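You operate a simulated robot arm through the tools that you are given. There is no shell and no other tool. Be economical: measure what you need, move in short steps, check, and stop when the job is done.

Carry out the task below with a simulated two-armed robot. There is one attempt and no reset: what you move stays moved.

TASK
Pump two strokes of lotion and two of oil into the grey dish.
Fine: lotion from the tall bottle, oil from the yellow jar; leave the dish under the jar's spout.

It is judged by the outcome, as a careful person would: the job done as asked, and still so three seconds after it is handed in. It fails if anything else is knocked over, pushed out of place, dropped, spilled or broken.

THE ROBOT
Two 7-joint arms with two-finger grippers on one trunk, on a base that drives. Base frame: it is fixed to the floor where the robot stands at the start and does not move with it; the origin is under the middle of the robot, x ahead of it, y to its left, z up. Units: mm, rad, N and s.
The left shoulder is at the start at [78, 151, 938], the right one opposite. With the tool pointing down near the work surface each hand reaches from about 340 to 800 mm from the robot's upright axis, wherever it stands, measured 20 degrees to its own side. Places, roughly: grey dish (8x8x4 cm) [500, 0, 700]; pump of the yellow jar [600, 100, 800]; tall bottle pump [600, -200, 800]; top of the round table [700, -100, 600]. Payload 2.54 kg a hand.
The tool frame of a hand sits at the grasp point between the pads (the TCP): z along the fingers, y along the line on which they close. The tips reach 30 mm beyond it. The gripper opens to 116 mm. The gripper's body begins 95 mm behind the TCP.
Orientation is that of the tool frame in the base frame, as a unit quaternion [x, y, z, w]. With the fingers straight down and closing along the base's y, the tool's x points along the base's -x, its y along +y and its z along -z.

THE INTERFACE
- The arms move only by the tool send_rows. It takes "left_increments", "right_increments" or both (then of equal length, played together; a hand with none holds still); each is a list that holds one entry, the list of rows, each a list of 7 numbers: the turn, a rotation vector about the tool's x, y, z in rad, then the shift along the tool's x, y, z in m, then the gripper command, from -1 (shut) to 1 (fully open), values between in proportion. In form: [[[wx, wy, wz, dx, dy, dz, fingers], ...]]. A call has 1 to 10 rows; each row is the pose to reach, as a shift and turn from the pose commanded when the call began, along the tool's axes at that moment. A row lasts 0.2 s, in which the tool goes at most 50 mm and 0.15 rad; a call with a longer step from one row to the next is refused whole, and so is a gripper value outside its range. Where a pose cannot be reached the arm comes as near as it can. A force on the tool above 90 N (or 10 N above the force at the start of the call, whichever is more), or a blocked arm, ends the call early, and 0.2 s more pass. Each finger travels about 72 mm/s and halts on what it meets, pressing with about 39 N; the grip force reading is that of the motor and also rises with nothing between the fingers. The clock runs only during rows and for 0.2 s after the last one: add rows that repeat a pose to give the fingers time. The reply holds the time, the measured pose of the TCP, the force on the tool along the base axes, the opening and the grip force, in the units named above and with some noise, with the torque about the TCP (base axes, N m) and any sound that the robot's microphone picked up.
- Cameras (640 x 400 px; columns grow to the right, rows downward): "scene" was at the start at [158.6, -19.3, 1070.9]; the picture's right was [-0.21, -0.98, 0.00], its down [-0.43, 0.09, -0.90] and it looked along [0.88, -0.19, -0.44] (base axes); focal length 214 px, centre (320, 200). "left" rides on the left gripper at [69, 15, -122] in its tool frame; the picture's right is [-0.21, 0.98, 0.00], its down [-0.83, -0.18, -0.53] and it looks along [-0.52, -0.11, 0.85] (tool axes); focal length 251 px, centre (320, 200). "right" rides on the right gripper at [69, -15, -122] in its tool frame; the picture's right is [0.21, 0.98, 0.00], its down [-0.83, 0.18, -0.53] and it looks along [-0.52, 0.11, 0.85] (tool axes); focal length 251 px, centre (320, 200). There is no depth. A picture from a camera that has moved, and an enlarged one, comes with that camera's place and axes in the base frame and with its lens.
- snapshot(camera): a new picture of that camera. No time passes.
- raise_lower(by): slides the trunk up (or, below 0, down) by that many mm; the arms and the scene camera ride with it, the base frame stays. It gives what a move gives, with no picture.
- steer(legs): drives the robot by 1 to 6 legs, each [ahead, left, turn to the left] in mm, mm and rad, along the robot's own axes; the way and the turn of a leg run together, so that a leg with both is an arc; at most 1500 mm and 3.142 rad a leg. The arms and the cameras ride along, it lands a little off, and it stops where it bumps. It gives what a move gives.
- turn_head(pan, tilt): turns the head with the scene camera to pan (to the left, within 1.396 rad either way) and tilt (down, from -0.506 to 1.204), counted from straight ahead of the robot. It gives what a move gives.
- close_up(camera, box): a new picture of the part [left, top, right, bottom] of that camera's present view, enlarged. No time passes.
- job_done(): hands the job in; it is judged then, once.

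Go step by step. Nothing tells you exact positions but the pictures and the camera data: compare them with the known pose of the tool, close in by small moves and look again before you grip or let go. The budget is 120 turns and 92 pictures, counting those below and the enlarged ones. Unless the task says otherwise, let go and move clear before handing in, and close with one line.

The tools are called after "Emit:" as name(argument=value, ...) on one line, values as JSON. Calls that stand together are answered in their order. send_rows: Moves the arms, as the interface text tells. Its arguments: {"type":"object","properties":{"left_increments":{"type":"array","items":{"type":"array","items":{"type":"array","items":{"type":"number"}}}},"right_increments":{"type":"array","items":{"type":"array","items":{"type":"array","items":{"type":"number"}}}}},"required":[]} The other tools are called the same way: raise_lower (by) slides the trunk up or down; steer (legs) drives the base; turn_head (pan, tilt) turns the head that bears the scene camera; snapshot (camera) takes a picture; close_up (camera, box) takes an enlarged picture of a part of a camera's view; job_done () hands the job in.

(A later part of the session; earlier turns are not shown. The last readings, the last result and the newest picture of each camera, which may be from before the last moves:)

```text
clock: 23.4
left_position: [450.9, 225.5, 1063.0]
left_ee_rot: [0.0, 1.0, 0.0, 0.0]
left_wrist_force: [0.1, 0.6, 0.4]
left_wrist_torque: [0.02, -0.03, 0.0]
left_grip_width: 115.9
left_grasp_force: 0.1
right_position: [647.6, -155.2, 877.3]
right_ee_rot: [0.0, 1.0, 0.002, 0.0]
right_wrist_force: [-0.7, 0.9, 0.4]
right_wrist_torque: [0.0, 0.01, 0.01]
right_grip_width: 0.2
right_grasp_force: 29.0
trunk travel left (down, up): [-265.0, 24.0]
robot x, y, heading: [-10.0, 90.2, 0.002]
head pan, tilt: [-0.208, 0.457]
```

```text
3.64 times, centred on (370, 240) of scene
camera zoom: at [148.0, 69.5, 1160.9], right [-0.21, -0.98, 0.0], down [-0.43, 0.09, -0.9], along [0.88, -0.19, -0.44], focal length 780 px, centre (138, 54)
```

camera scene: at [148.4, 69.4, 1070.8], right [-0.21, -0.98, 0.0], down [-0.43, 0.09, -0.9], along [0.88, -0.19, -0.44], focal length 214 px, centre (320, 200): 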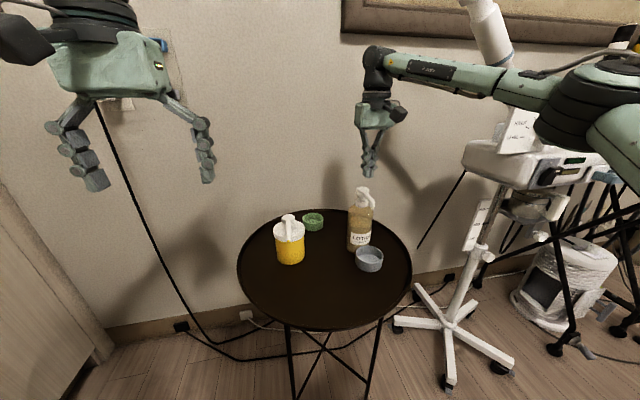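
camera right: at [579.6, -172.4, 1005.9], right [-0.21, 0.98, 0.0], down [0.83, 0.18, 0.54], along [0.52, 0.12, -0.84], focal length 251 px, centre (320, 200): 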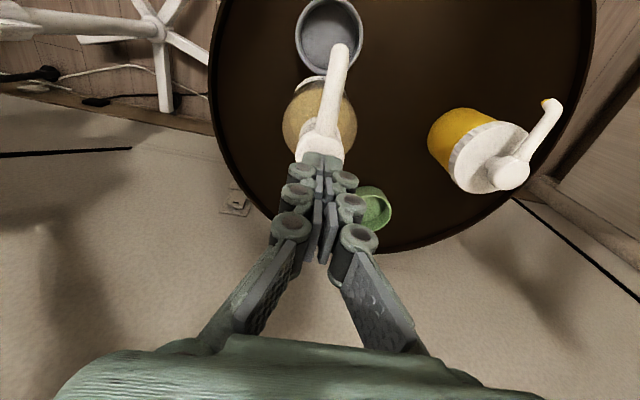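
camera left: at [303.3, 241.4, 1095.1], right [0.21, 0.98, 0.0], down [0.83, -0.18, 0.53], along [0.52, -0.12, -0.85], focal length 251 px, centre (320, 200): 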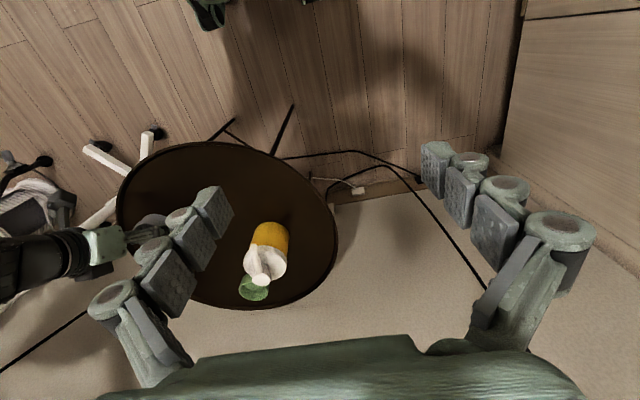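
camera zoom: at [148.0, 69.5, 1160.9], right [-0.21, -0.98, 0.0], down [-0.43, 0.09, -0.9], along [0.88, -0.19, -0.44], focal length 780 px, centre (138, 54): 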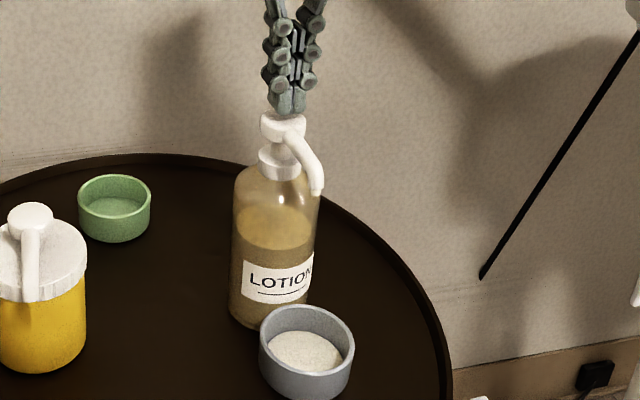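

The first stroke put lotion in the dish and the pump came back up. Now the second identical stroke.

Emit:
send_rows(right_increments=[[[0, 0, 0, 0, -0.001, 0.012, -1], [0, 0, 0, 0, -0.001, 0.018, -1], [0, 0, 0, 0, -0.001, 0.023, -1], [0, 0, 0, 0, -0.001, 0.028, -1], [0, 0, 0, 0, -0.001, 0.032, -1], [0, 0, 0, 0, -0.001, 0.032, -1]]])

Emit:
send_rows(right_increments=[[[0, 0, 0, 0, 0, -0.01, -1], [0, 0, 0, 0, 0, -0.02, -1], [0, 0, 0, 0, 0, -0.032, -1], [0, 0, 0, 0, 0, -0.06, -1], [0, 0, 0, 0, 0, -0.06, -1]]])

Emit:
close_up(camera="right", box=[240, 0, 400, 180])

Emit:
close_up(camera="scene", box=[330, 185, 410, 295])

```text
clock: 24.8
left_position: [449.2, 226.8, 1063.8]
left_ee_rot: [-0.001, 1.0, -0.001, 0.001]
left_wrist_force: [-0.4, 1.0, -0.1]
left_wrist_torque: [0.02, 0.0, 0.03]
left_grip_width: 116.1
left_grasp_force: 0.0
right_position: [647.1, -156.2, 850.1]
right_ee_rot: [0.0, 1.0, 0.002, 0.003]
right_wrist_force: [0.9, -2.8, 26.7]
right_wrist_torque: [-0.12, 0.06, 0.0]
right_grip_width: 5.9
right_grasp_force: 28.7
trunk travel left (down, up): [-265.0, 24.0]
robot x, y, heading: [-11.2, 88.0, -0.006]
head pan, tilt: [-0.208, 0.457]
```

```text
clock: 25.9
left_position: [451.8, 226.7, 1062.4]
left_ee_rot: [-0.001, 1.0, 0.0, 0.0]
left_wrist_force: [-0.8, 0.1, 0.7]
left_wrist_torque: [-0.01, -0.02, 0.0]
left_grip_width: 115.9
left_grasp_force: 0.1
right_position: [647.0, -157.2, 905.1]
right_ee_rot: [0.0, 1.0, 0.002, -0.001]
right_wrist_force: [0.1, 0.0, 0.3]
right_wrist_torque: [0.01, 0.02, -0.02]
right_grip_width: 0.3
right_grasp_force: 28.3
trunk travel left (down, up): [-265.0, 24.0]
robot x, y, heading: [-11.6, 87.8, -0.002]
head pan, tilt: [-0.208, 0.457]
```

```text
2.22 times, centred on (320, 90) of right
camera zoom: at [578.2, -173.5, 1025.9], right [-0.21, 0.98, 0.0], down [0.83, 0.18, 0.53], along [0.52, 0.12, -0.84], focal length 559 px, centre (320, 444)
```

zoom: 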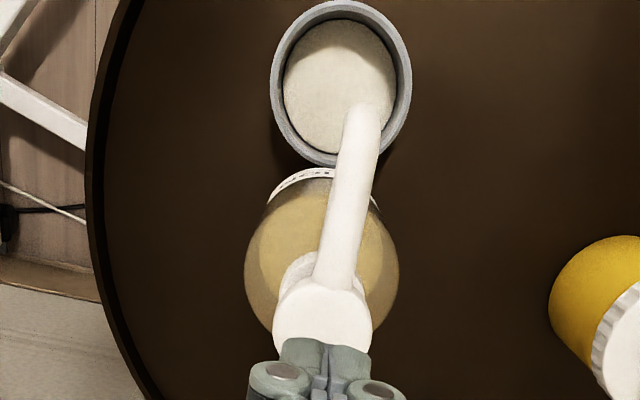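

```text
3.64 times, centred on (370, 240) of scene
camera zoom: at [148.2, 69.5, 1160.9], right [-0.21, -0.98, 0.0], down [-0.43, 0.09, -0.9], along [0.88, -0.19, -0.44], focal length 780 px, centre (138, 54)
```

zoom: 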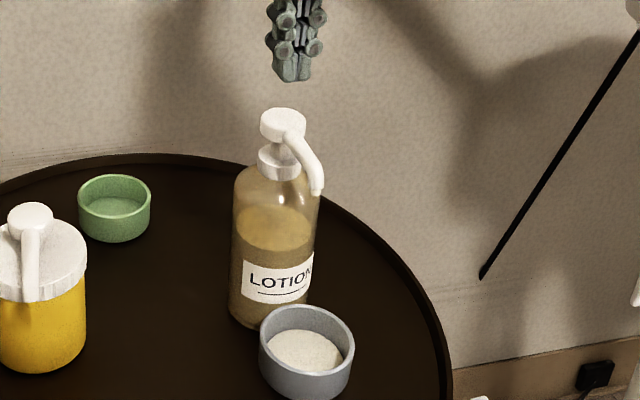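

The second stroke is done and the pump has returned; the lotion level in the dish is a bit higher. Now I'll pull the right hand back, reverse the base and lower the trunk to pick up the dish again.

Emit:
send_rows(right_increments=[[[0, 0, 0, 0, 0, -0.04, -1], [0, 0, 0, 0.036, 0, -0.045, -1], [0, 0, 0, 0.072, 0, -0.045, -0.5], [0, 0, 0, 0.107, 0, -0.045, 0], [0, 0, 0, 0.107, 0, -0.045, 0.5]]])

Emit:
steer(legs=[[-80, 0, 0]])

Emit:
raise_lower(by=-90)

```text
clock: 27.1
left_position: [452.4, 226.7, 1062.9]
left_ee_rot: [0.0, 1.0, 0.0, 0.0]
left_wrist_force: [0.5, 0.7, -0.1]
left_wrist_torque: [0.0, -0.02, 0.02]
left_grip_width: 115.9
left_grasp_force: 0.1
right_position: [539.0, -156.8, 949.2]
right_ee_rot: [0.0, 1.0, 0.002, 0.001]
right_wrist_force: [-0.8, 0.8, -0.3]
right_wrist_torque: [0.01, 0.0, 0.0]
right_grip_width: 86.8
right_grasp_force: 0.3
trunk travel left (down, up): [-265.0, 24.0]
robot x, y, heading: [-10.1, 90.7, 0.001]
head pan, tilt: [-0.208, 0.457]
```

```text
clock: 28.2
left_position: [370.8, 227.7, 1063.3]
left_ee_rot: [-0.001, 1.0, -0.001, 0.0]
left_wrist_force: [-0.8, 0.7, 1.1]
left_wrist_torque: [-0.01, -0.02, -0.02]
left_grip_width: 116.1
left_grasp_force: 0.2
right_position: [459.3, -157.0, 950.9]
right_ee_rot: [0.0, 1.0, 0.002, 0.001]
right_wrist_force: [-0.5, 0.8, -0.4]
right_wrist_torque: [0.01, -0.03, 0.01]
right_grip_width: 87.2
right_grasp_force: 0.0
trunk travel left (down, up): [-265.0, 24.0]
robot x, y, heading: [-88.0, 87.4, -0.001]
head pan, tilt: [-0.208, 0.457]
```

```text
clock: 29.5
left_position: [370.6, 226.5, 972.6]
left_ee_rot: [0.0, 1.0, -0.001, -0.001]
left_wrist_force: [0.0, -0.2, 0.8]
left_wrist_torque: [-0.01, 0.0, 0.0]
left_grip_width: 115.9
left_grasp_force: 0.0
right_position: [461.3, -156.6, 860.6]
right_ee_rot: [0.001, 1.0, 0.002, 0.001]
right_wrist_force: [-0.6, 0.3, 0.5]
right_wrist_torque: [0.0, -0.01, 0.03]
right_grip_width: 87.1
right_grasp_force: 0.1
trunk travel left (down, up): [-175.0, 114.0]
robot x, y, heading: [-92.7, 86.5, 0.003]
head pan, tilt: [-0.208, 0.457]
```

Emit:
send_rows(right_increments=[[[0, -0.13, 0, -0.01, -0.001, 0.02, 1], [0, -0.26, 0, -0.02, -0.002, 0.04, 1], [0, -0.39, 0, -0.03, -0.003, 0.06, 1], [0, -0.52, 0, -0.041, -0.004, 0.08, 1], [0, -0.52, 0, -0.041, -0.004, 0.08, 1]]])

Emit:
snapshot(camera="right")

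Emit:
close_up(camera="scene", box=[300, 160, 430, 260])

```text
clock: 30.7
left_position: [371.7, 227.6, 972.6]
left_ee_rot: [-0.001, 1.0, -0.001, 0.0]
left_wrist_force: [0.4, -0.2, -0.3]
left_wrist_torque: [0.02, 0.01, 0.01]
left_grip_width: 115.9
left_grasp_force: 0.1
right_position: [501.6, -160.5, 779.0]
right_ee_rot: [-0.001, 0.966, 0.003, 0.258]
right_wrist_force: [-0.1, -0.2, -0.7]
right_wrist_torque: [0.01, -0.02, -0.04]
right_grip_width: 116.0
right_grasp_force: 0.1
trunk travel left (down, up): [-175.0, 114.0]
robot x, y, heading: [-89.8, 90.2, -0.003]
head pan, tilt: [-0.208, 0.457]
```

```text
53 pictures are left
camera right: at [380.4, -176.4, 850.4], right [-0.19, 0.98, -0.1], down [0.45, 0.18, 0.88], along [0.87, 0.12, -0.47], focal length 251 px, centre (320, 200)
```

right: 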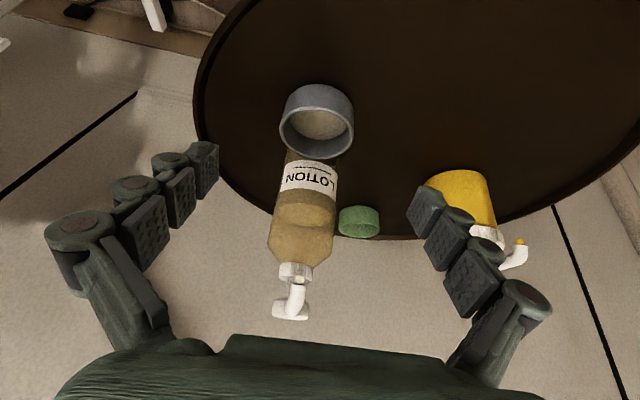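

```text
4.00 times, centred on (365, 210) of scene
camera zoom: at [68.4, 69.6, 1070.9], right [-0.21, -0.98, 0.0], down [-0.43, 0.09, -0.9], along [0.88, -0.19, -0.44], focal length 858 px, centre (140, 160)
```

zoom: 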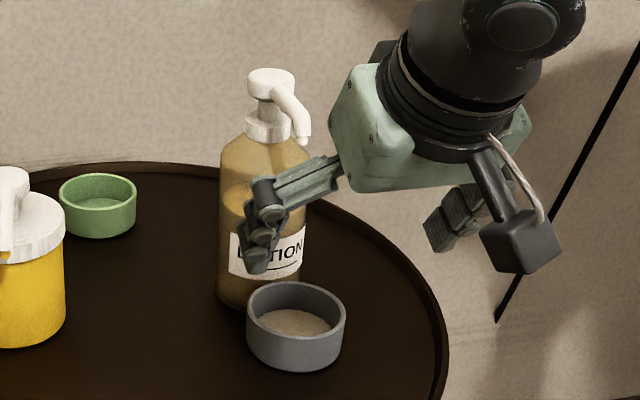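

The dish sits where I left it, so I'll descend along the same line and re-grip it.

Emit:
send_rows(right_increments=[[[0, 0, 0, -0.001, 0, 0.04, 1], [0, 0, 0, -0.002, 0, 0.08, 1], [0, 0, 0, -0.003, 0, 0.11, 1], [0, 0, 0, -0.003, 0, 0.126, 1], [0, 0, 0, -0.003, 0, 0.126, 1]]])

Emit:
snapshot(camera="right")

```text
clock: 31.9
left_position: [371.5, 227.2, 972.5]
left_ee_rot: [-0.001, 1.0, 0.0, 0.0]
left_wrist_force: [0.4, -0.2, -0.4]
left_wrist_torque: [-0.01, -0.01, -0.01]
left_grip_width: 116.2
left_grasp_force: 0.1
right_position: [567.3, -159.4, 672.3]
right_ee_rot: [0.0, 0.966, 0.002, 0.258]
right_wrist_force: [-0.1, -0.5, -0.2]
right_wrist_torque: [-0.02, -0.04, 0.0]
right_grip_width: 116.2
right_grasp_force: 0.0
trunk travel left (down, up): [-175.0, 114.0]
robot x, y, heading: [-90.5, 86.0, 0.002]
head pan, tilt: [-0.208, 0.457]
```

```text
51 pictures are left
camera right: at [445.5, -175.8, 742.7], right [-0.19, 0.98, -0.1], down [0.45, 0.18, 0.87], along [0.87, 0.12, -0.47], focal length 251 px, centre (320, 200)
```

right: 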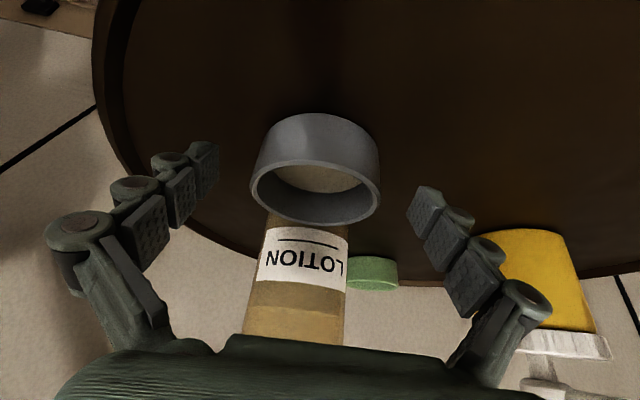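

Emit:
send_rows(right_increments=[[[0, 0, 0, 0.001, -0.0015, 0.002, 0.7], [0, 0, 0, 0.001, -0.0015, 0.002, 0.5], [0, 0, 0, 0.001, -0.0015, 0.002, 0.35], [0, 0, 0, 0.001, -0.0015, 0.002, 0.2], [0, 0, 0, 0.001, -0.0015, 0.002, 0], [0, 0, 0, 0.001, -0.0015, 0.002, 0]]])

Emit:
send_rows(right_increments=[[[0, 0, 0, -0.002, 0, -0.0035, 0], [0, 0, 0, -0.006, 0, -0.0104, 0], [0, 0, 0, -0.011, 0, -0.019, 0], [0, 0, 0, -0.015, 0, -0.026, 0], [0, 0, 0, -0.015, 0, -0.026, 0]]])

Emit:
snapshot(camera="right")

```text
clock: 33.3
left_position: [371.2, 226.1, 972.7]
left_ee_rot: [-0.001, 1.0, -0.001, 0.0]
left_wrist_force: [0.0, 0.5, -0.6]
left_wrist_torque: [-0.05, 0.0, -0.01]
left_grip_width: 116.0
left_grasp_force: 0.0
right_position: [566.6, -161.5, 670.3]
right_ee_rot: [0.0, 0.966, 0.001, 0.257]
right_wrist_force: [0.1, -0.2, 1.6]
right_wrist_torque: [-0.09, -0.01, -0.03]
right_grip_width: 73.3
right_grasp_force: 38.7
trunk travel left (down, up): [-175.0, 114.0]
robot x, y, heading: [-88.4, 89.1, -0.001]
head pan, tilt: [-0.208, 0.457]
```

```text
clock: 34.5
left_position: [372.0, 225.8, 972.4]
left_ee_rot: [-0.001, 1.0, -0.001, 0.0]
left_wrist_force: [0.2, -0.4, 0.1]
left_wrist_torque: [-0.01, 0.0, -0.03]
left_grip_width: 116.0
left_grasp_force: 0.1
right_position: [566.6, -161.8, 700.6]
right_ee_rot: [0.001, 0.966, 0.001, 0.258]
right_wrist_force: [-0.9, 0.2, -1.1]
right_wrist_torque: [-0.02, -0.04, 0.01]
right_grip_width: 73.2
right_grasp_force: 39.6
trunk travel left (down, up): [-175.0, 114.0]
robot x, y, heading: [-90.4, 89.2, -0.0]
head pan, tilt: [-0.208, 0.457]
```

```text
50 pictures are left
camera right: at [445.8, -177.9, 770.9], right [-0.19, 0.98, -0.1], down [0.45, 0.18, 0.87], along [0.87, 0.12, -0.47], focal length 251 px, centre (320, 200)
```

right: 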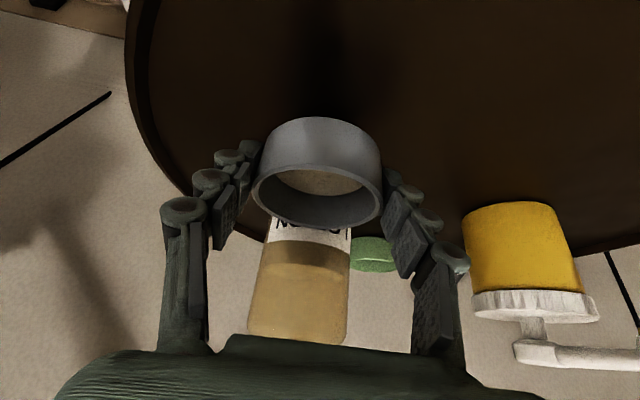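

The dish is gripped and level. I'll pull it back from the bottle, then shift the base left so the right arm can reach the jar's spout.

Emit:
send_rows(right_increments=[[[0, 0, 0, 0.012, 0, -0.007, 0], [0, 0, 0, 0.03, 0, -0.0175, 0], [0, 0, 0, 0.05, 0, -0.029, 0], [0, 0, 0, 0.06, 0, -0.035, 0], [0, 0, 0, 0.06, 0, -0.035, 0]]])

Emit:
steer(legs=[[0, 65, 0], [0, 65, 0]])

Emit:
snapshot(camera="right")

Emit:
snapshot(camera="scene")

```text
clock: 35.7
left_position: [371.9, 228.6, 972.8]
left_ee_rot: [-0.001, 1.0, 0.0, 0.0]
left_wrist_force: [0.1, 0.9, -0.6]
left_wrist_torque: [0.01, 0.03, -0.02]
left_grip_width: 115.9
left_grasp_force: 0.1
right_position: [497.4, -161.7, 698.9]
right_ee_rot: [0.0, 0.966, 0.001, 0.258]
right_wrist_force: [-0.5, 0.0, -1.9]
right_wrist_torque: [-0.04, 0.01, 0.01]
right_grip_width: 73.3
right_grasp_force: 39.0
trunk travel left (down, up): [-175.0, 114.0]
robot x, y, heading: [-90.0, 90.4, 0.001]
head pan, tilt: [-0.208, 0.457]
```

```text
clock: 37.9
left_position: [371.6, 355.5, 971.6]
left_ee_rot: [0.0, 1.0, -0.001, 0.0]
left_wrist_force: [0.0, -1.0, 0.3]
left_wrist_torque: [0.03, 0.04, 0.01]
left_grip_width: 115.8
left_grasp_force: 0.1
right_position: [496.9, -34.1, 700.3]
right_ee_rot: [0.0, 0.966, 0.001, 0.258]
right_wrist_force: [-0.4, 0.9, -0.4]
right_wrist_torque: [-0.03, 0.0, 0.01]
right_grip_width: 73.1
right_grasp_force: 39.0
trunk travel left (down, up): [-175.0, 114.0]
robot x, y, heading: [-88.4, 215.8, -0.004]
head pan, tilt: [-0.208, 0.457]
```

```text
49 pictures are left
camera right: at [376.6, -49.1, 770.8], right [-0.19, 0.98, -0.1], down [0.45, 0.18, 0.87], along [0.87, 0.12, -0.47], focal length 251 px, centre (320, 200)
```

right: 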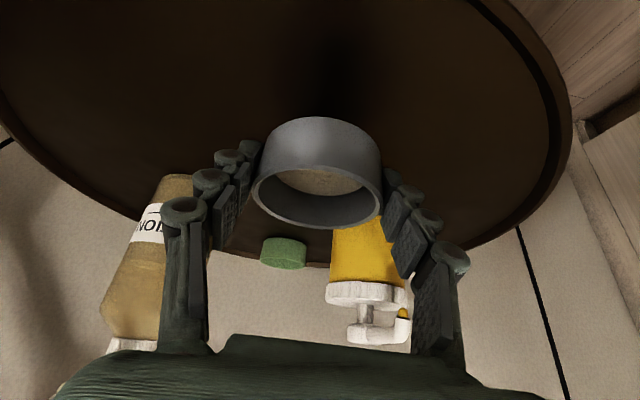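

```text
48 pictures are left
camera scene: at [68.6, 198.5, 1070.9], right [-0.21, -0.98, 0.0], down [-0.43, 0.09, -0.9], along [0.88, -0.19, -0.44], focal length 214 px, centre (320, 200)
```

scene: 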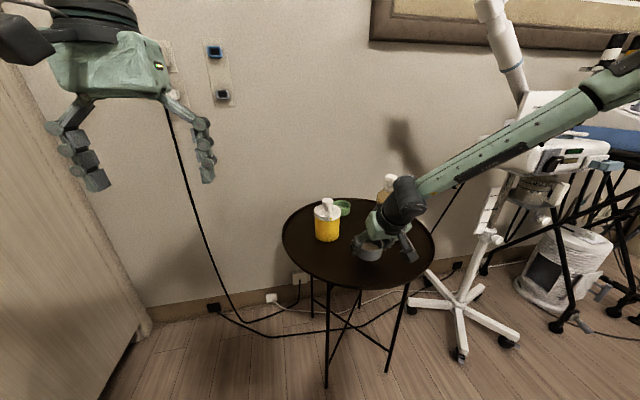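

Emit:
send_rows(right_increments=[[[0, 0, 0, 0, 0.02, 0.0, 0], [0, 0, 0, -0.008, 0.045, 0.008, 0], [0, 0, 0, -0.02, 0.07, 0.018, 0], [0, 0, 0, -0.032, 0.092, 0.03, 0], [0, 0, 0, -0.032, 0.092, 0.03, 0]]])

Emit:
snapshot(camera="right")

Emit:
close_up(camera="scene", box=[280, 180, 420, 290])

```text
clock: 39.1
left_position: [372.9, 357.1, 972.0]
left_ee_rot: [0.0, 1.0, -0.001, 0.0]
left_wrist_force: [-0.3, 0.2, -0.6]
left_wrist_torque: [0.0, 0.0, -0.03]
left_grip_width: 116.1
left_grasp_force: 0.0
right_position: [539.7, 58.9, 689.4]
right_ee_rot: [0.0, 0.966, 0.002, 0.258]
right_wrist_force: [-0.1, 0.0, -1.4]
right_wrist_torque: [-0.06, -0.01, -0.02]
right_grip_width: 73.1
right_grasp_force: 39.0
trunk travel left (down, up): [-175.0, 114.0]
robot x, y, heading: [-88.4, 219.2, 0.002]
head pan, tilt: [-0.208, 0.457]
```

```text
47 pictures are left
camera right: at [419.0, 42.7, 760.1], right [-0.19, 0.98, -0.1], down [0.45, 0.18, 0.87], along [0.87, 0.12, -0.47], focal length 251 px, centre (320, 200)
```

right: 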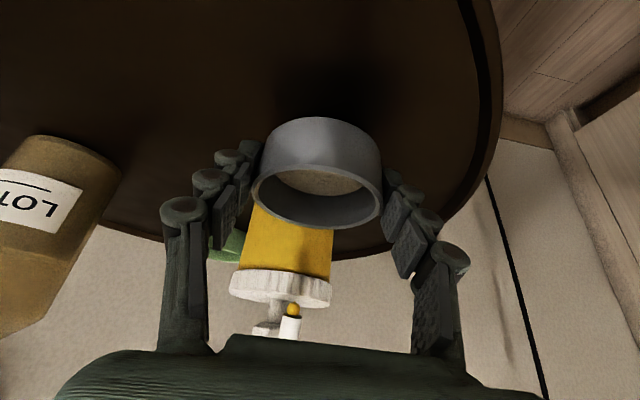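

```text
3.64 times, centred on (350, 235) of scene
camera zoom: at [68.6, 198.4, 1070.9], right [-0.21, -0.98, 0.0], down [-0.43, 0.09, -0.9], along [0.88, -0.19, -0.44], focal length 780 px, centre (211, 73)
```

zoom: 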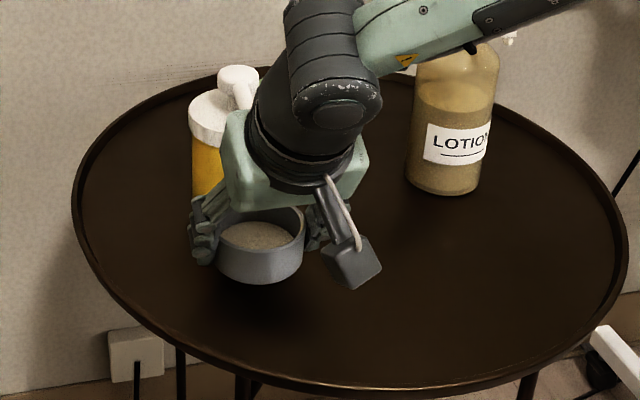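

The dish is level and its y lines up with the jar's spout (≈57). I'll edge forward 20 mm and lower to the table.

Emit:
send_rows(right_increments=[[[0, 0, 0, -0.0087, -0.001, 0.005, 0], [0, 0, 0, -0.0173, -0.001, 0.01, 0], [0, 0, 0, -0.013, -0.001, 0.0175, 0], [0, 0, 0, -0.009, -0.001, 0.0245, 0], [0, 0, 0, -0.007, -0.001, 0.028, 0], [0, 0, 0, -0.007, -0.001, 0.028, 0]]])

Emit:
snapshot(camera="right")

Emit:
close_up(camera="scene", box=[280, 180, 420, 290])

Emit:
snapshot(camera="left")

```text
clock: 40.5
left_position: [372.3, 356.4, 972.6]
left_ee_rot: [0.0, 1.0, 0.0, 0.001]
left_wrist_force: [-0.6, -0.5, -0.1]
left_wrist_torque: [0.02, 0.0, 0.01]
left_grip_width: 116.1
left_grasp_force: 0.0
right_position: [559.7, 58.1, 670.4]
right_ee_rot: [0.001, 0.966, 0.001, 0.258]
right_wrist_force: [-0.1, -1.6, 1.8]
right_wrist_torque: [-0.09, 0.06, -0.03]
right_grip_width: 73.2
right_grasp_force: 38.7
trunk travel left (down, up): [-175.0, 114.0]
robot x, y, heading: [-95.9, 218.0, -0.001]
head pan, tilt: [-0.208, 0.457]
```

```text
45 pictures are left
camera right: at [439.1, 41.7, 740.5], right [-0.19, 0.98, -0.1], down [0.45, 0.18, 0.88], along [0.87, 0.12, -0.47], focal length 251 px, centre (320, 200)
```

right: 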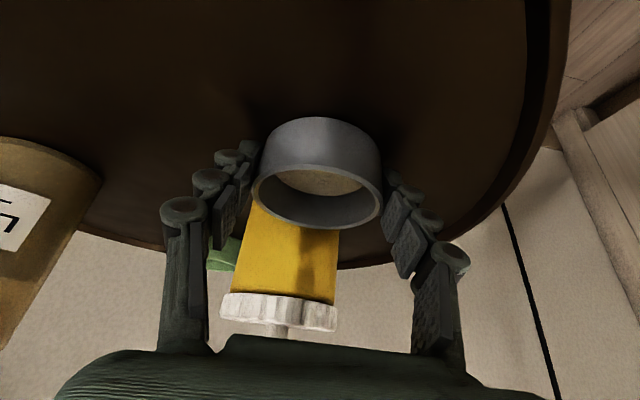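

```text
3.64 times, centred on (350, 235) of scene
camera zoom: at [68.3, 198.5, 1071.0], right [-0.21, -0.98, 0.0], down [-0.43, 0.09, -0.9], along [0.88, -0.19, -0.44], focal length 780 px, centre (211, 73)
```

zoom: 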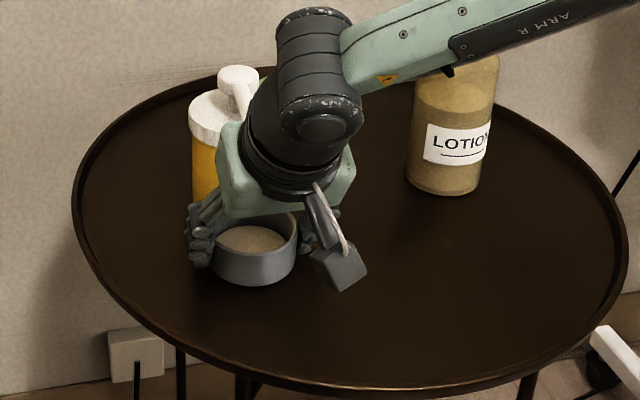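

```text
43 pictures are left
camera left: at [303.2, 370.2, 1095.3], right [0.21, 0.98, 0.0], down [0.83, -0.18, 0.53], along [0.52, -0.12, -0.85], focal length 251 px, centre (320, 200)
```

left: 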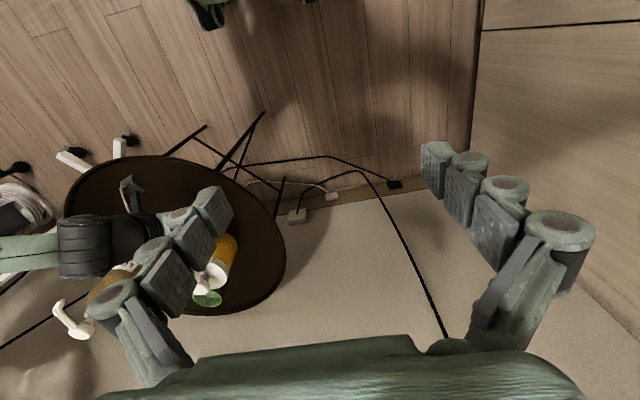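

It's touching the table. I'll release, back out along the fingers, and check the alignment.

Emit:
send_rows(right_increments=[[[0, 0, 0, 0, 0, 0, 0.4], [0, 0, 0, 0, 0, 0, 0.8], [0, 0, 0, 0, 0, 0, 1], [0, 0, 0, 0, 0, -0.03, 1], [0, 0, 0, 0, 0, -0.07, 1], [0, 0, 0, 0.02, 0, -0.11, 1], [0, 0, 0, 0.03, 0, -0.15, 1]]])

Emit:
close_up(camera="right", box=[230, 90, 410, 300])

Emit:
close_up(camera="scene", box=[280, 180, 420, 290])

```text
clock: 42.1
left_position: [370.9, 357.3, 971.3]
left_ee_rot: [0.0, 1.0, 0.0, 0.001]
left_wrist_force: [0.2, 0.1, 0.1]
left_wrist_torque: [0.01, 0.05, 0.0]
left_grip_width: 116.1
left_grasp_force: 0.1
right_position: [458.3, 57.9, 785.8]
right_ee_rot: [0.001, 0.967, 0.002, 0.257]
right_wrist_force: [0.0, 0.0, -0.7]
right_wrist_torque: [0.0, -0.02, 0.01]
right_grip_width: 116.1
right_grasp_force: 0.0
trunk travel left (down, up): [-175.0, 114.0]
robot x, y, heading: [-89.4, 220.1, -0.003]
head pan, tilt: [-0.208, 0.457]
```

```text
1.90 times, centred on (320, 195) of right
camera zoom: at [337.2, 41.7, 855.6], right [-0.19, 0.98, -0.1], down [0.45, 0.18, 0.87], along [0.87, 0.12, -0.47], focal length 479 px, centre (320, 210)
```

zoom: 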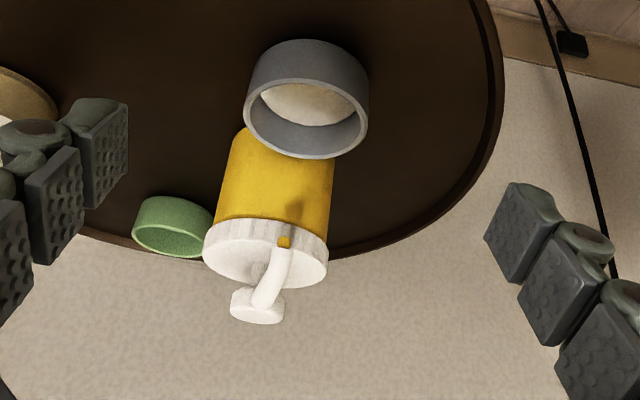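

```text
3.64 times, centred on (350, 235) of scene
camera zoom: at [68.2, 198.5, 1071.0], right [-0.21, -0.98, 0.0], down [-0.43, 0.09, -0.9], along [0.88, -0.19, -0.44], focal length 780 px, centre (211, 73)
```

zoom: 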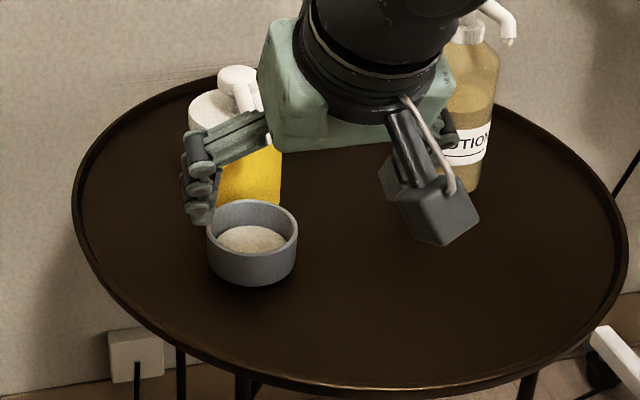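

The spout tip is roughly 17–25 mm forward of the dish centre, which should be inside the rim. I'll raise the hand, go upright and view from straight above before pumping.

Emit:
send_rows(right_increments=[[[0, 0.13, 0, -0.021, 0, -0.037, 0.3], [0, 0.26, 0, -0.042, 0, -0.074, -0.4], [0, 0.39, 0, -0.063, 0, -0.11, -1], [0, 0.52, 0, -0.075, 0, -0.13, -1], [0, 0.52, 0, -0.075, 0, -0.13, -1], [0, 0.52, 0, -0.075, 0, -0.13, -1]]])

Emit:
steer(legs=[[80, 0, 0]])

Emit:
send_rows(right_increments=[[[0, 0, 0, -0.03, -0.002, 0.01, -1], [0, 0, 0, -0.06, -0.005, 0.03, -1], [0, 0, 0, -0.09, -0.008, 0.06, -1], [0, 0, 0, -0.11, -0.01, 0.09, -1], [0, 0, 0, -0.11, -0.01, 0.09, -1]]])

Emit:
snapshot(camera="right")

```text
clock: 43.5
left_position: [371.7, 355.8, 972.6]
left_ee_rot: [0.0, 1.0, 0.0, 0.0]
left_wrist_force: [0.6, -0.3, 0.6]
left_wrist_torque: [0.0, 0.01, -0.04]
left_grip_width: 115.8
left_grasp_force: 0.1
right_position: [459.1, 56.9, 934.9]
right_ee_rot: [-0.001, 1.0, 0.002, 0.0]
right_wrist_force: [-0.4, 0.5, -0.7]
right_wrist_torque: [-0.01, 0.01, 0.0]
right_grip_width: 0.2
right_grasp_force: 28.4
trunk travel left (down, up): [-175.0, 114.0]
robot x, y, heading: [-92.7, 216.5, -0.003]
head pan, tilt: [-0.208, 0.457]
```

```text
clock: 44.5
left_position: [452.1, 355.2, 971.5]
left_ee_rot: [0.0, 1.0, 0.0, -0.001]
left_wrist_force: [0.0, 0.0, -0.4]
left_wrist_torque: [0.03, 0.0, 0.06]
left_grip_width: 116.0
left_grasp_force: 0.1
right_position: [540.4, 56.3, 934.1]
right_ee_rot: [0.002, 1.0, 0.002, 0.0]
right_wrist_force: [0.2, 0.7, 0.1]
right_wrist_torque: [-0.01, 0.0, 0.02]
right_grip_width: 0.0
right_grasp_force: 28.9
trunk travel left (down, up): [-175.0, 114.0]
robot x, y, heading: [-8.7, 216.6, -0.002]
head pan, tilt: [-0.208, 0.457]
```

```text
clock: 45.7
left_position: [451.7, 355.6, 972.5]
left_ee_rot: [0.0, 1.0, 0.0, -0.001]
left_wrist_force: [0.3, 0.7, 0.7]
left_wrist_torque: [-0.03, 0.04, 0.0]
left_grip_width: 116.0
left_grasp_force: 0.0
right_position: [623.6, 27.6, 843.3]
right_ee_rot: [0.0, 1.0, 0.002, 0.001]
right_wrist_force: [-0.4, -0.2, -1.1]
right_wrist_torque: [0.0, 0.01, -0.01]
right_grip_width: 0.1
right_grasp_force: 28.4
right hand out of reach, approached as far as the arm can: row 2, 3, 4, 5
trunk travel left (down, up): [-175.0, 114.0]
robot x, y, heading: [-7.6, 221.2, -0.001]
head pan, tilt: [-0.208, 0.457]
```

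```text
40 pictures are left
camera right: at [553.2, 10.7, 964.1], right [-0.21, 0.98, 0.0], down [0.82, 0.18, 0.54], along [0.52, 0.12, -0.84], focal length 251 px, centre (320, 200)
```

right: 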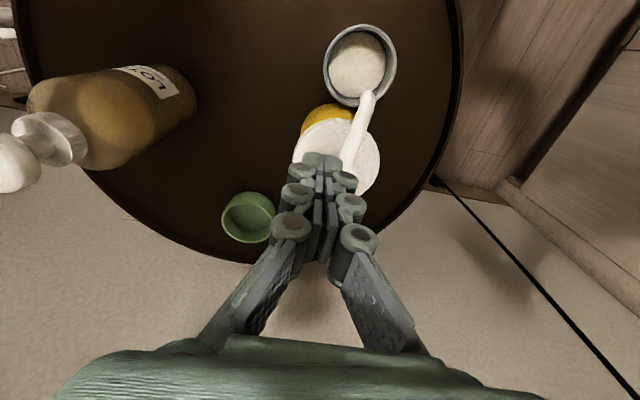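

From above, the spout tip at (582,58) is inside the dish, whose centre is (566,58). To reach the knob I'll raise the trunk and shift the base left a little.

Emit:
raise_lower(by=80)

Emit:
steer(legs=[[0, 70, 0]])

Emit:
send_rows(right_increments=[[[0, 0, 0, -0.008, -0.02, 0.02, -1], [0, 0, 0, -0.016, -0.04, 0.04, -1], [0, 0, 0, -0.025, -0.05, 0.07, -1], [0, 0, 0, -0.025, -0.05, 0.08, -1], [0, 0, 0, -0.025, -0.05, 0.08, -1]]])

Emit:
snapshot(camera="right")

```text
clock: 46.9
left_position: [452.9, 355.3, 1051.1]
left_ee_rot: [0.0, 1.0, 0.0, 0.0]
left_wrist_force: [0.1, 0.3, -0.3]
left_wrist_torque: [-0.01, 0.03, -0.02]
left_grip_width: 116.1
left_grasp_force: 0.2
right_position: [623.1, 28.1, 923.1]
right_ee_rot: [0.0, 1.0, 0.001, 0.0]
right_wrist_force: [0.3, 0.8, 0.6]
right_wrist_torque: [0.01, 0.02, 0.03]
right_grip_width: 0.0
right_grasp_force: 28.8
trunk travel left (down, up): [-255.0, 34.0]
robot x, y, heading: [-9.1, 214.9, -0.0]
head pan, tilt: [-0.208, 0.457]
```

```text
clock: 48.2
left_position: [453.6, 424.6, 1051.4]
left_ee_rot: [0.0, 1.0, -0.001, 0.0]
left_wrist_force: [0.4, 0.0, 0.3]
left_wrist_torque: [-0.04, 0.05, 0.01]
left_grip_width: 116.1
left_grasp_force: 0.1
right_position: [623.4, 97.5, 924.0]
right_ee_rot: [-0.001, 1.0, 0.002, 0.002]
right_wrist_force: [0.7, 0.5, -0.3]
right_wrist_torque: [0.03, 0.02, -0.01]
right_grip_width: 0.1
right_grasp_force: 29.1
trunk travel left (down, up): [-255.0, 34.0]
robot x, y, heading: [-7.5, 284.1, 0.0]
head pan, tilt: [-0.208, 0.457]
```

```text
clock: 49.4
left_position: [452.0, 424.8, 1053.2]
left_ee_rot: [0.0, 1.0, 0.0, -0.001]
left_wrist_force: [0.5, -0.1, -0.3]
left_wrist_torque: [0.0, 0.01, 0.01]
left_grip_width: 116.0
left_grasp_force: 0.0
right_position: [648.0, 46.3, 844.0]
right_ee_rot: [0.002, 1.0, 0.002, 0.002]
right_wrist_force: [-0.4, 0.6, 0.5]
right_wrist_torque: [0.02, 0.0, -0.01]
right_grip_width: 0.1
right_grasp_force: 28.6
trunk travel left (down, up): [-255.0, 34.0]
robot x, y, heading: [-11.6, 286.3, -0.004]
head pan, tilt: [-0.208, 0.457]
```

```text
39 pictures are left
camera right: at [578.2, 30.4, 964.0], right [-0.21, 0.98, 0.0], down [0.82, 0.18, 0.54], along [0.52, 0.12, -0.84], focal length 251 px, centre (320, 200)
```

right: 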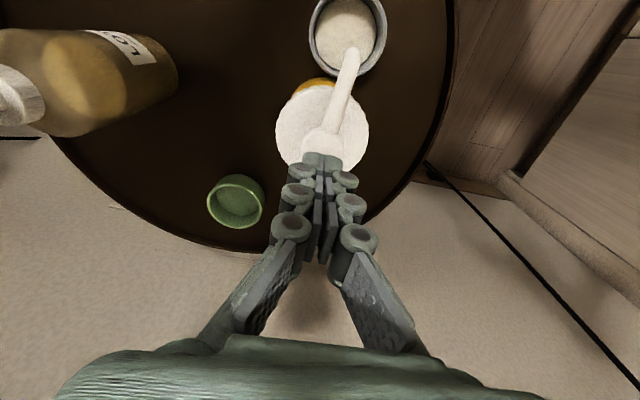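

Over the jar knob now, which reads at about (647,48,762). I'll descend close to it and check.

Emit:
send_rows(right_increments=[[[0, 0, 0, 0.001, 0.002, 0.02, -1], [0, 0, 0, 0.001, 0.002, 0.038, -1], [0, 0, 0, 0.001, 0.002, 0.038, -1]]])

Emit:
close_up(camera="right", box=[240, 0, 400, 240])

Emit:
snapshot(camera="scene")

```text
clock: 50.2
left_position: [451.0, 425.1, 1053.1]
left_ee_rot: [0.0, 1.0, 0.0, -0.001]
left_wrist_force: [0.1, 0.0, -0.9]
left_wrist_torque: [-0.04, -0.01, -0.01]
left_grip_width: 116.1
left_grasp_force: 0.1
right_position: [643.4, 46.0, 806.8]
right_ee_rot: [0.002, 1.0, 0.003, 0.003]
right_wrist_force: [-0.6, -1.1, 0.2]
right_wrist_torque: [0.02, 0.03, 0.0]
right_grip_width: 0.0
right_grasp_force: 28.6
right hand out of reach, approached as far as the arm can: row 2, 3
trunk travel left (down, up): [-255.0, 34.0]
robot x, y, heading: [-7.8, 284.1, -0.007]
head pan, tilt: [-0.208, 0.457]
```

```text
1.67 times, centred on (320, 120) of right
camera zoom: at [572.5, 30.4, 927.4], right [-0.21, 0.98, 0.0], down [0.82, 0.18, 0.54], along [0.53, 0.12, -0.84], focal length 419 px, centre (320, 333)
```

zoom: 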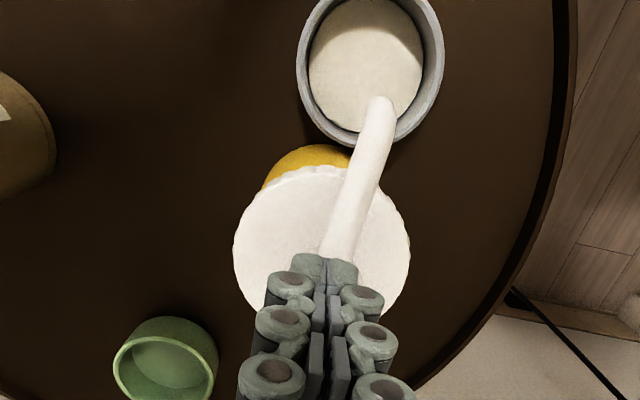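

```text
37 pictures are left
camera scene: at [149.1, 268.2, 1150.9], right [-0.21, -0.98, 0.0], down [-0.43, 0.09, -0.9], along [0.88, -0.19, -0.44], focal length 214 px, centre (320, 200)
```

scene: 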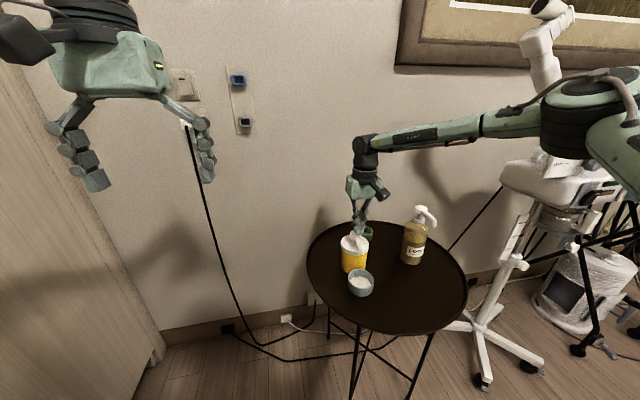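

I'm at the stretch limit, so I'll lift slightly, drive 30 mm forward and re-centre.

Emit:
send_rows(right_increments=[[[0, 0, 0, 0.01, 0, -0.02, -1], [0, 0, 0, 0.02, 0, -0.04, -1], [0, 0, 0, 0.02, 0, -0.04, -1]]])

Emit:
steer(legs=[[30, 0, 0]])

```text
clock: 51.0
left_position: [453.3, 424.8, 1052.4]
left_ee_rot: [0.0, 1.0, 0.0, -0.001]
left_wrist_force: [0.6, -0.2, -0.1]
left_wrist_torque: [0.03, -0.05, 0.02]
left_grip_width: 115.9
left_grasp_force: 0.0
right_position: [621.5, 45.9, 846.8]
right_ee_rot: [0.001, 1.0, 0.002, 0.002]
right_wrist_force: [-0.2, 0.2, 0.0]
right_wrist_torque: [-0.02, 0.0, 0.01]
right_grip_width: 0.0
right_grasp_force: 28.5
trunk travel left (down, up): [-255.0, 34.0]
robot x, y, heading: [-8.1, 287.9, -0.002]
head pan, tilt: [-0.208, 0.457]
```

```text
clock: 51.9
left_position: [482.5, 425.1, 1053.0]
left_ee_rot: [0.0, 1.0, 0.0, -0.001]
left_wrist_force: [1.0, 0.1, -0.7]
left_wrist_torque: [0.0, 0.06, -0.01]
left_grip_width: 116.4
left_grasp_force: 0.1
right_position: [653.0, 45.4, 846.6]
right_ee_rot: [0.001, 1.0, 0.001, 0.001]
right_wrist_force: [-0.1, -0.2, -0.9]
right_wrist_torque: [0.01, 0.02, -0.01]
right_grip_width: 0.1
right_grasp_force: 28.6
trunk travel left (down, up): [-255.0, 34.0]
robot x, y, heading: [21.0, 287.9, 0.0]
head pan, tilt: [-0.208, 0.457]
```

Emit:
send_rows(right_increments=[[[0, 0, 0, 0.006, 0.003, 0.02, -1], [0, 0, 0, 0.006, 0.003, 0.042, -1], [0, 0, 0, 0.006, 0.003, 0.042, -1]]])

Emit:
close_up(camera="scene", box=[300, 190, 420, 310])

Emit:
close_up(camera="right", box=[240, 0, 400, 240])

```text
clock: 52.7
left_position: [482.0, 424.5, 1052.4]
left_ee_rot: [0.001, 1.0, 0.0, -0.001]
left_wrist_force: [0.0, -0.6, -0.5]
left_wrist_torque: [-0.04, 0.03, -0.01]
left_grip_width: 116.2
left_grasp_force: 0.1
right_position: [646.4, 49.8, 805.0]
right_ee_rot: [0.0, 1.0, 0.002, 0.001]
right_wrist_force: [0.4, 0.6, -0.2]
right_wrist_torque: [-0.04, -0.02, -0.03]
right_grip_width: 0.0
right_grasp_force: 28.5
trunk travel left (down, up): [-255.0, 34.0]
robot x, y, heading: [18.9, 288.6, 0.002]
head pan, tilt: [-0.208, 0.457]
```

```text
3.33 times, centred on (360, 250) of scene
camera zoom: at [178.7, 268.2, 1151.0], right [-0.21, -0.98, 0.0], down [-0.43, 0.09, -0.9], along [0.88, -0.19, -0.44], focal length 715 px, centre (187, 33)
```

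zoom: 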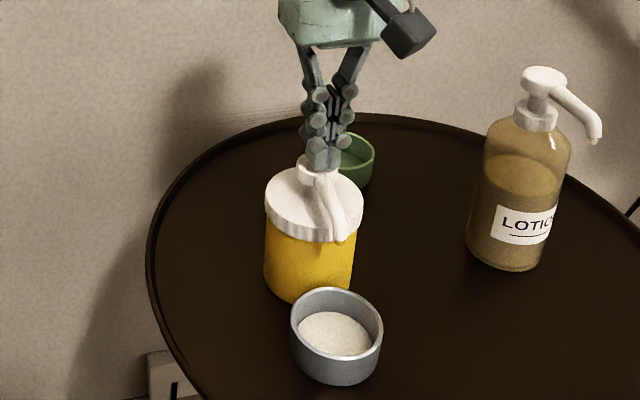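

```text
1.67 times, centred on (320, 120) of right
camera zoom: at [576.9, 32.9, 925.8], right [-0.21, 0.98, 0.0], down [0.82, 0.18, 0.54], along [0.52, 0.12, -0.84], focal length 419 px, centre (320, 333)
```

zoom: 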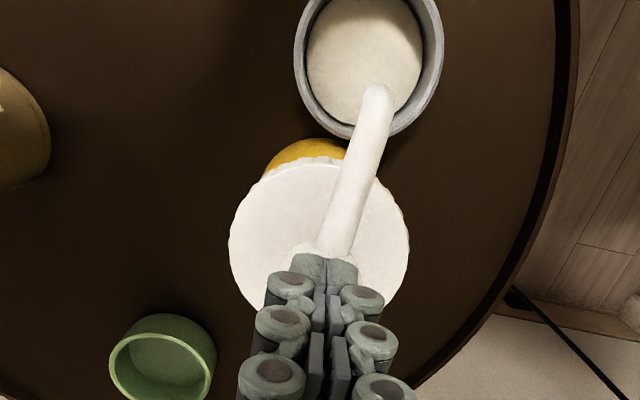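

Emit:
send_rows(right_increments=[[[0, 0, 0, 0, -0.001, 0.006, -1], [0, 0, 0, 0, -0.001, 0.012, -1], [0, 0, 0, 0, -0.001, 0.016, -1], [0, 0, 0, 0, -0.001, 0.016, -1]]])

Emit:
close_up(camera="scene", box=[330, 210, 390, 290])

```text
clock: 53.7
left_position: [480.9, 424.4, 1053.1]
left_ee_rot: [0.0, 1.0, 0.0, 0.0]
left_wrist_force: [-0.3, -0.5, -0.6]
left_wrist_torque: [0.01, 0.02, 0.04]
left_grip_width: 116.1
left_grasp_force: 0.2
right_position: [645.9, 47.5, 790.0]
right_ee_rot: [0.001, 1.0, 0.001, 0.001]
right_wrist_force: [1.2, 0.3, 1.7]
right_wrist_torque: [0.01, 0.0, 0.0]
right_grip_width: 6.1
right_grasp_force: 28.9
trunk travel left (down, up): [-255.0, 34.0]
robot x, y, heading: [20.4, 288.9, -0.004]
head pan, tilt: [-0.208, 0.457]
```

```text
5.00 times, centred on (360, 250) of scene
camera zoom: at [178.6, 268.2, 1151.0], right [-0.21, -0.98, 0.0], down [-0.43, 0.09, -0.9], along [0.88, -0.19, -0.44], focal length 1072 px, centre (120, -50)
```

zoom: 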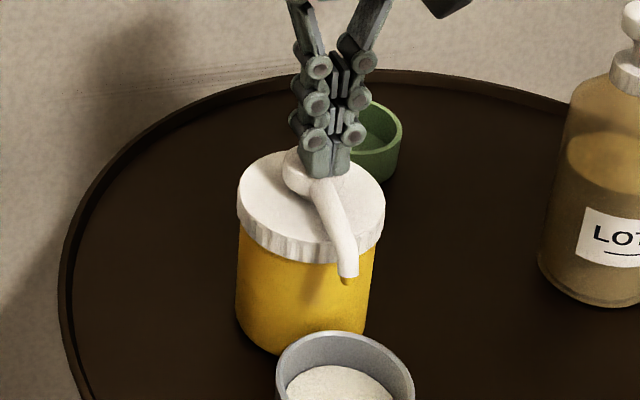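

In contact and near centre. Pressing the first oil stroke.

Emit:
send_rows(right_increments=[[[0, 0, 0, 0, 0, 0.004, -1], [0, 0, 0, 0, 0, 0.008, -1], [0, 0, 0, 0, 0, 0.012, -1], [0, 0, 0, 0, 0, 0.012, -1]]])

Emit:
close_up(camera="scene", box=[330, 210, 390, 290])

```text
clock: 54.7
left_position: [480.1, 426.3, 1054.3]
left_ee_rot: [0.001, 1.0, -0.001, 0.001]
left_wrist_force: [0.5, 0.5, -0.1]
left_wrist_torque: [-0.03, 0.02, 0.02]
left_grip_width: 115.8
left_grasp_force: 0.0
right_position: [645.5, 49.1, 783.1]
right_ee_rot: [0.002, 1.0, 0.001, 0.006]
right_wrist_force: [-3.3, -5.7, 33.8]
right_wrist_torque: [-0.18, 0.22, 0.02]
right_grip_width: 6.0
right_grasp_force: 28.9
trunk travel left (down, up): [-255.0, 34.0]
robot x, y, heading: [21.4, 289.1, 0.0]
head pan, tilt: [-0.208, 0.457]
```

```text
5.00 times, centred on (360, 250) of scene
camera zoom: at [175.6, 268.8, 1151.9], right [-0.21, -0.98, 0.0], down [-0.43, 0.09, -0.9], along [0.88, -0.19, -0.44], focal length 1072 px, centre (120, -50)
```

zoom: 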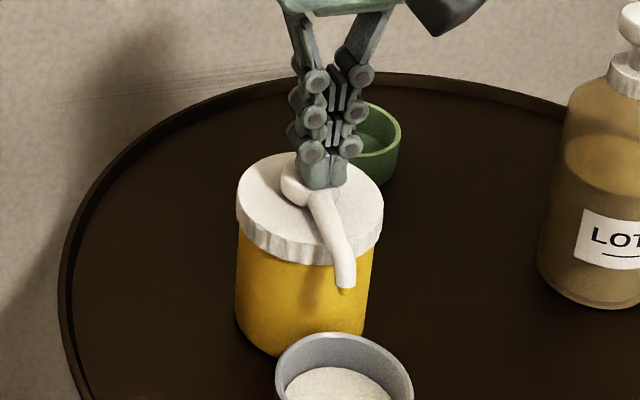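

It bottomed out at 34 N. I'll release and look.

Emit:
send_rows(right_increments=[[[0, 0, 0, 0, 0, -0.01, -1], [0, 0, 0, 0, 0, -0.018, -1], [0, 0, 0, 0, 0, -0.03, -1], [0, 0, 0, 0, 0, -0.03, -1]]])

Emit:
close_up(camera="right", box=[240, 0, 400, 240])

Emit:
close_up(camera="scene", box=[300, 190, 420, 310])

```text
clock: 55.7
left_position: [481.3, 423.2, 1052.2]
left_ee_rot: [0.0, 1.0, 0.001, 0.0]
left_wrist_force: [-0.4, -0.1, 0.4]
left_wrist_torque: [0.02, 0.01, 0.01]
left_grip_width: 115.9
left_grasp_force: 0.0
right_position: [645.9, 47.6, 807.4]
right_ee_rot: [0.001, 1.0, 0.002, 0.001]
right_wrist_force: [-0.5, 0.2, 0.4]
right_wrist_torque: [0.01, 0.02, -0.01]
right_grip_width: 0.0
right_grasp_force: 29.1
trunk travel left (down, up): [-255.0, 34.0]
robot x, y, heading: [20.7, 285.2, -0.0]
head pan, tilt: [-0.208, 0.457]
```

```text
1.67 times, centred on (320, 120) of right
camera zoom: at [576.1, 31.9, 927.7], right [-0.21, 0.98, 0.0], down [0.83, 0.18, 0.54], along [0.52, 0.12, -0.84], focal length 419 px, centre (320, 333)
```

zoom: 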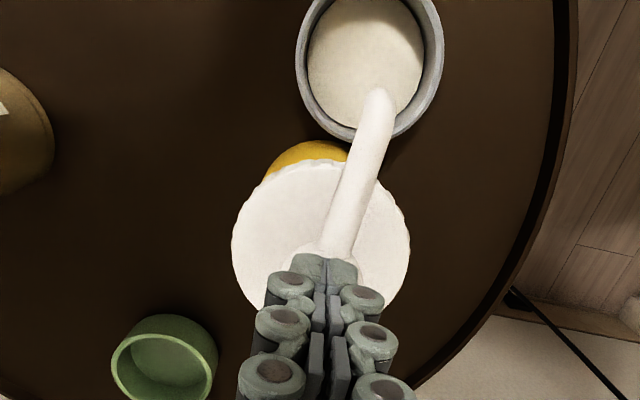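

```text
3.33 times, centred on (360, 250) of scene
camera zoom: at [178.7, 268.1, 1150.9], right [-0.21, -0.98, 0.0], down [-0.43, 0.09, -0.9], along [0.88, -0.19, -0.44], focal length 715 px, centre (187, 33)
```

zoom: 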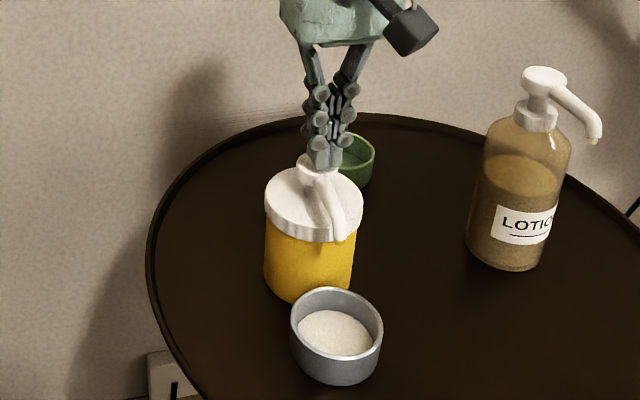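

Emit:
close_up(camera="scene", box=[340, 260, 385, 310])

Emit:
close_up(camera="right", box=[300, 0, 370, 60])

```text
8.00 times, centred on (362, 285) of scene
camera zoom: at [178.7, 268.1, 1150.9], right [-0.21, -0.98, 0.0], down [-0.43, 0.09, -0.9], along [0.88, -0.19, -0.44], focal length 1716 px, centre (-20, -480)
```

zoom: 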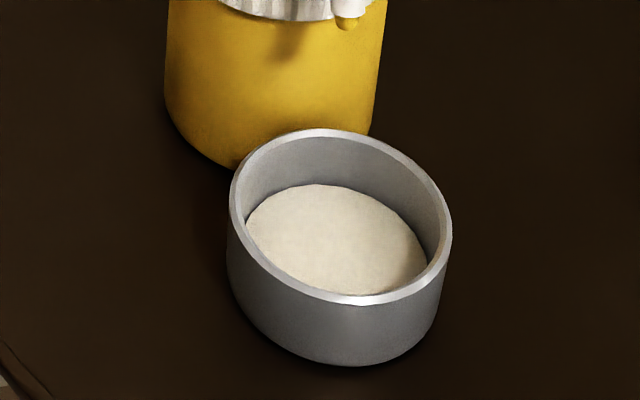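

```text
6.67 times, centred on (335, 30) of right
camera zoom: at [576.1, 31.9, 927.7], right [-0.21, 0.98, 0.0], down [0.83, 0.18, 0.54], along [0.52, 0.12, -0.84], focal length 1676 px, centre (220, 1333)
```

zoom: 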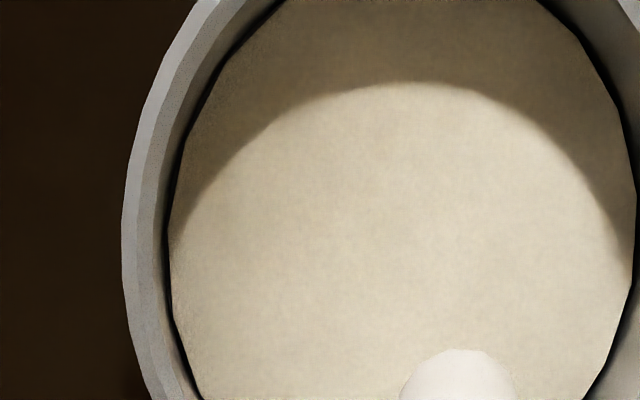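

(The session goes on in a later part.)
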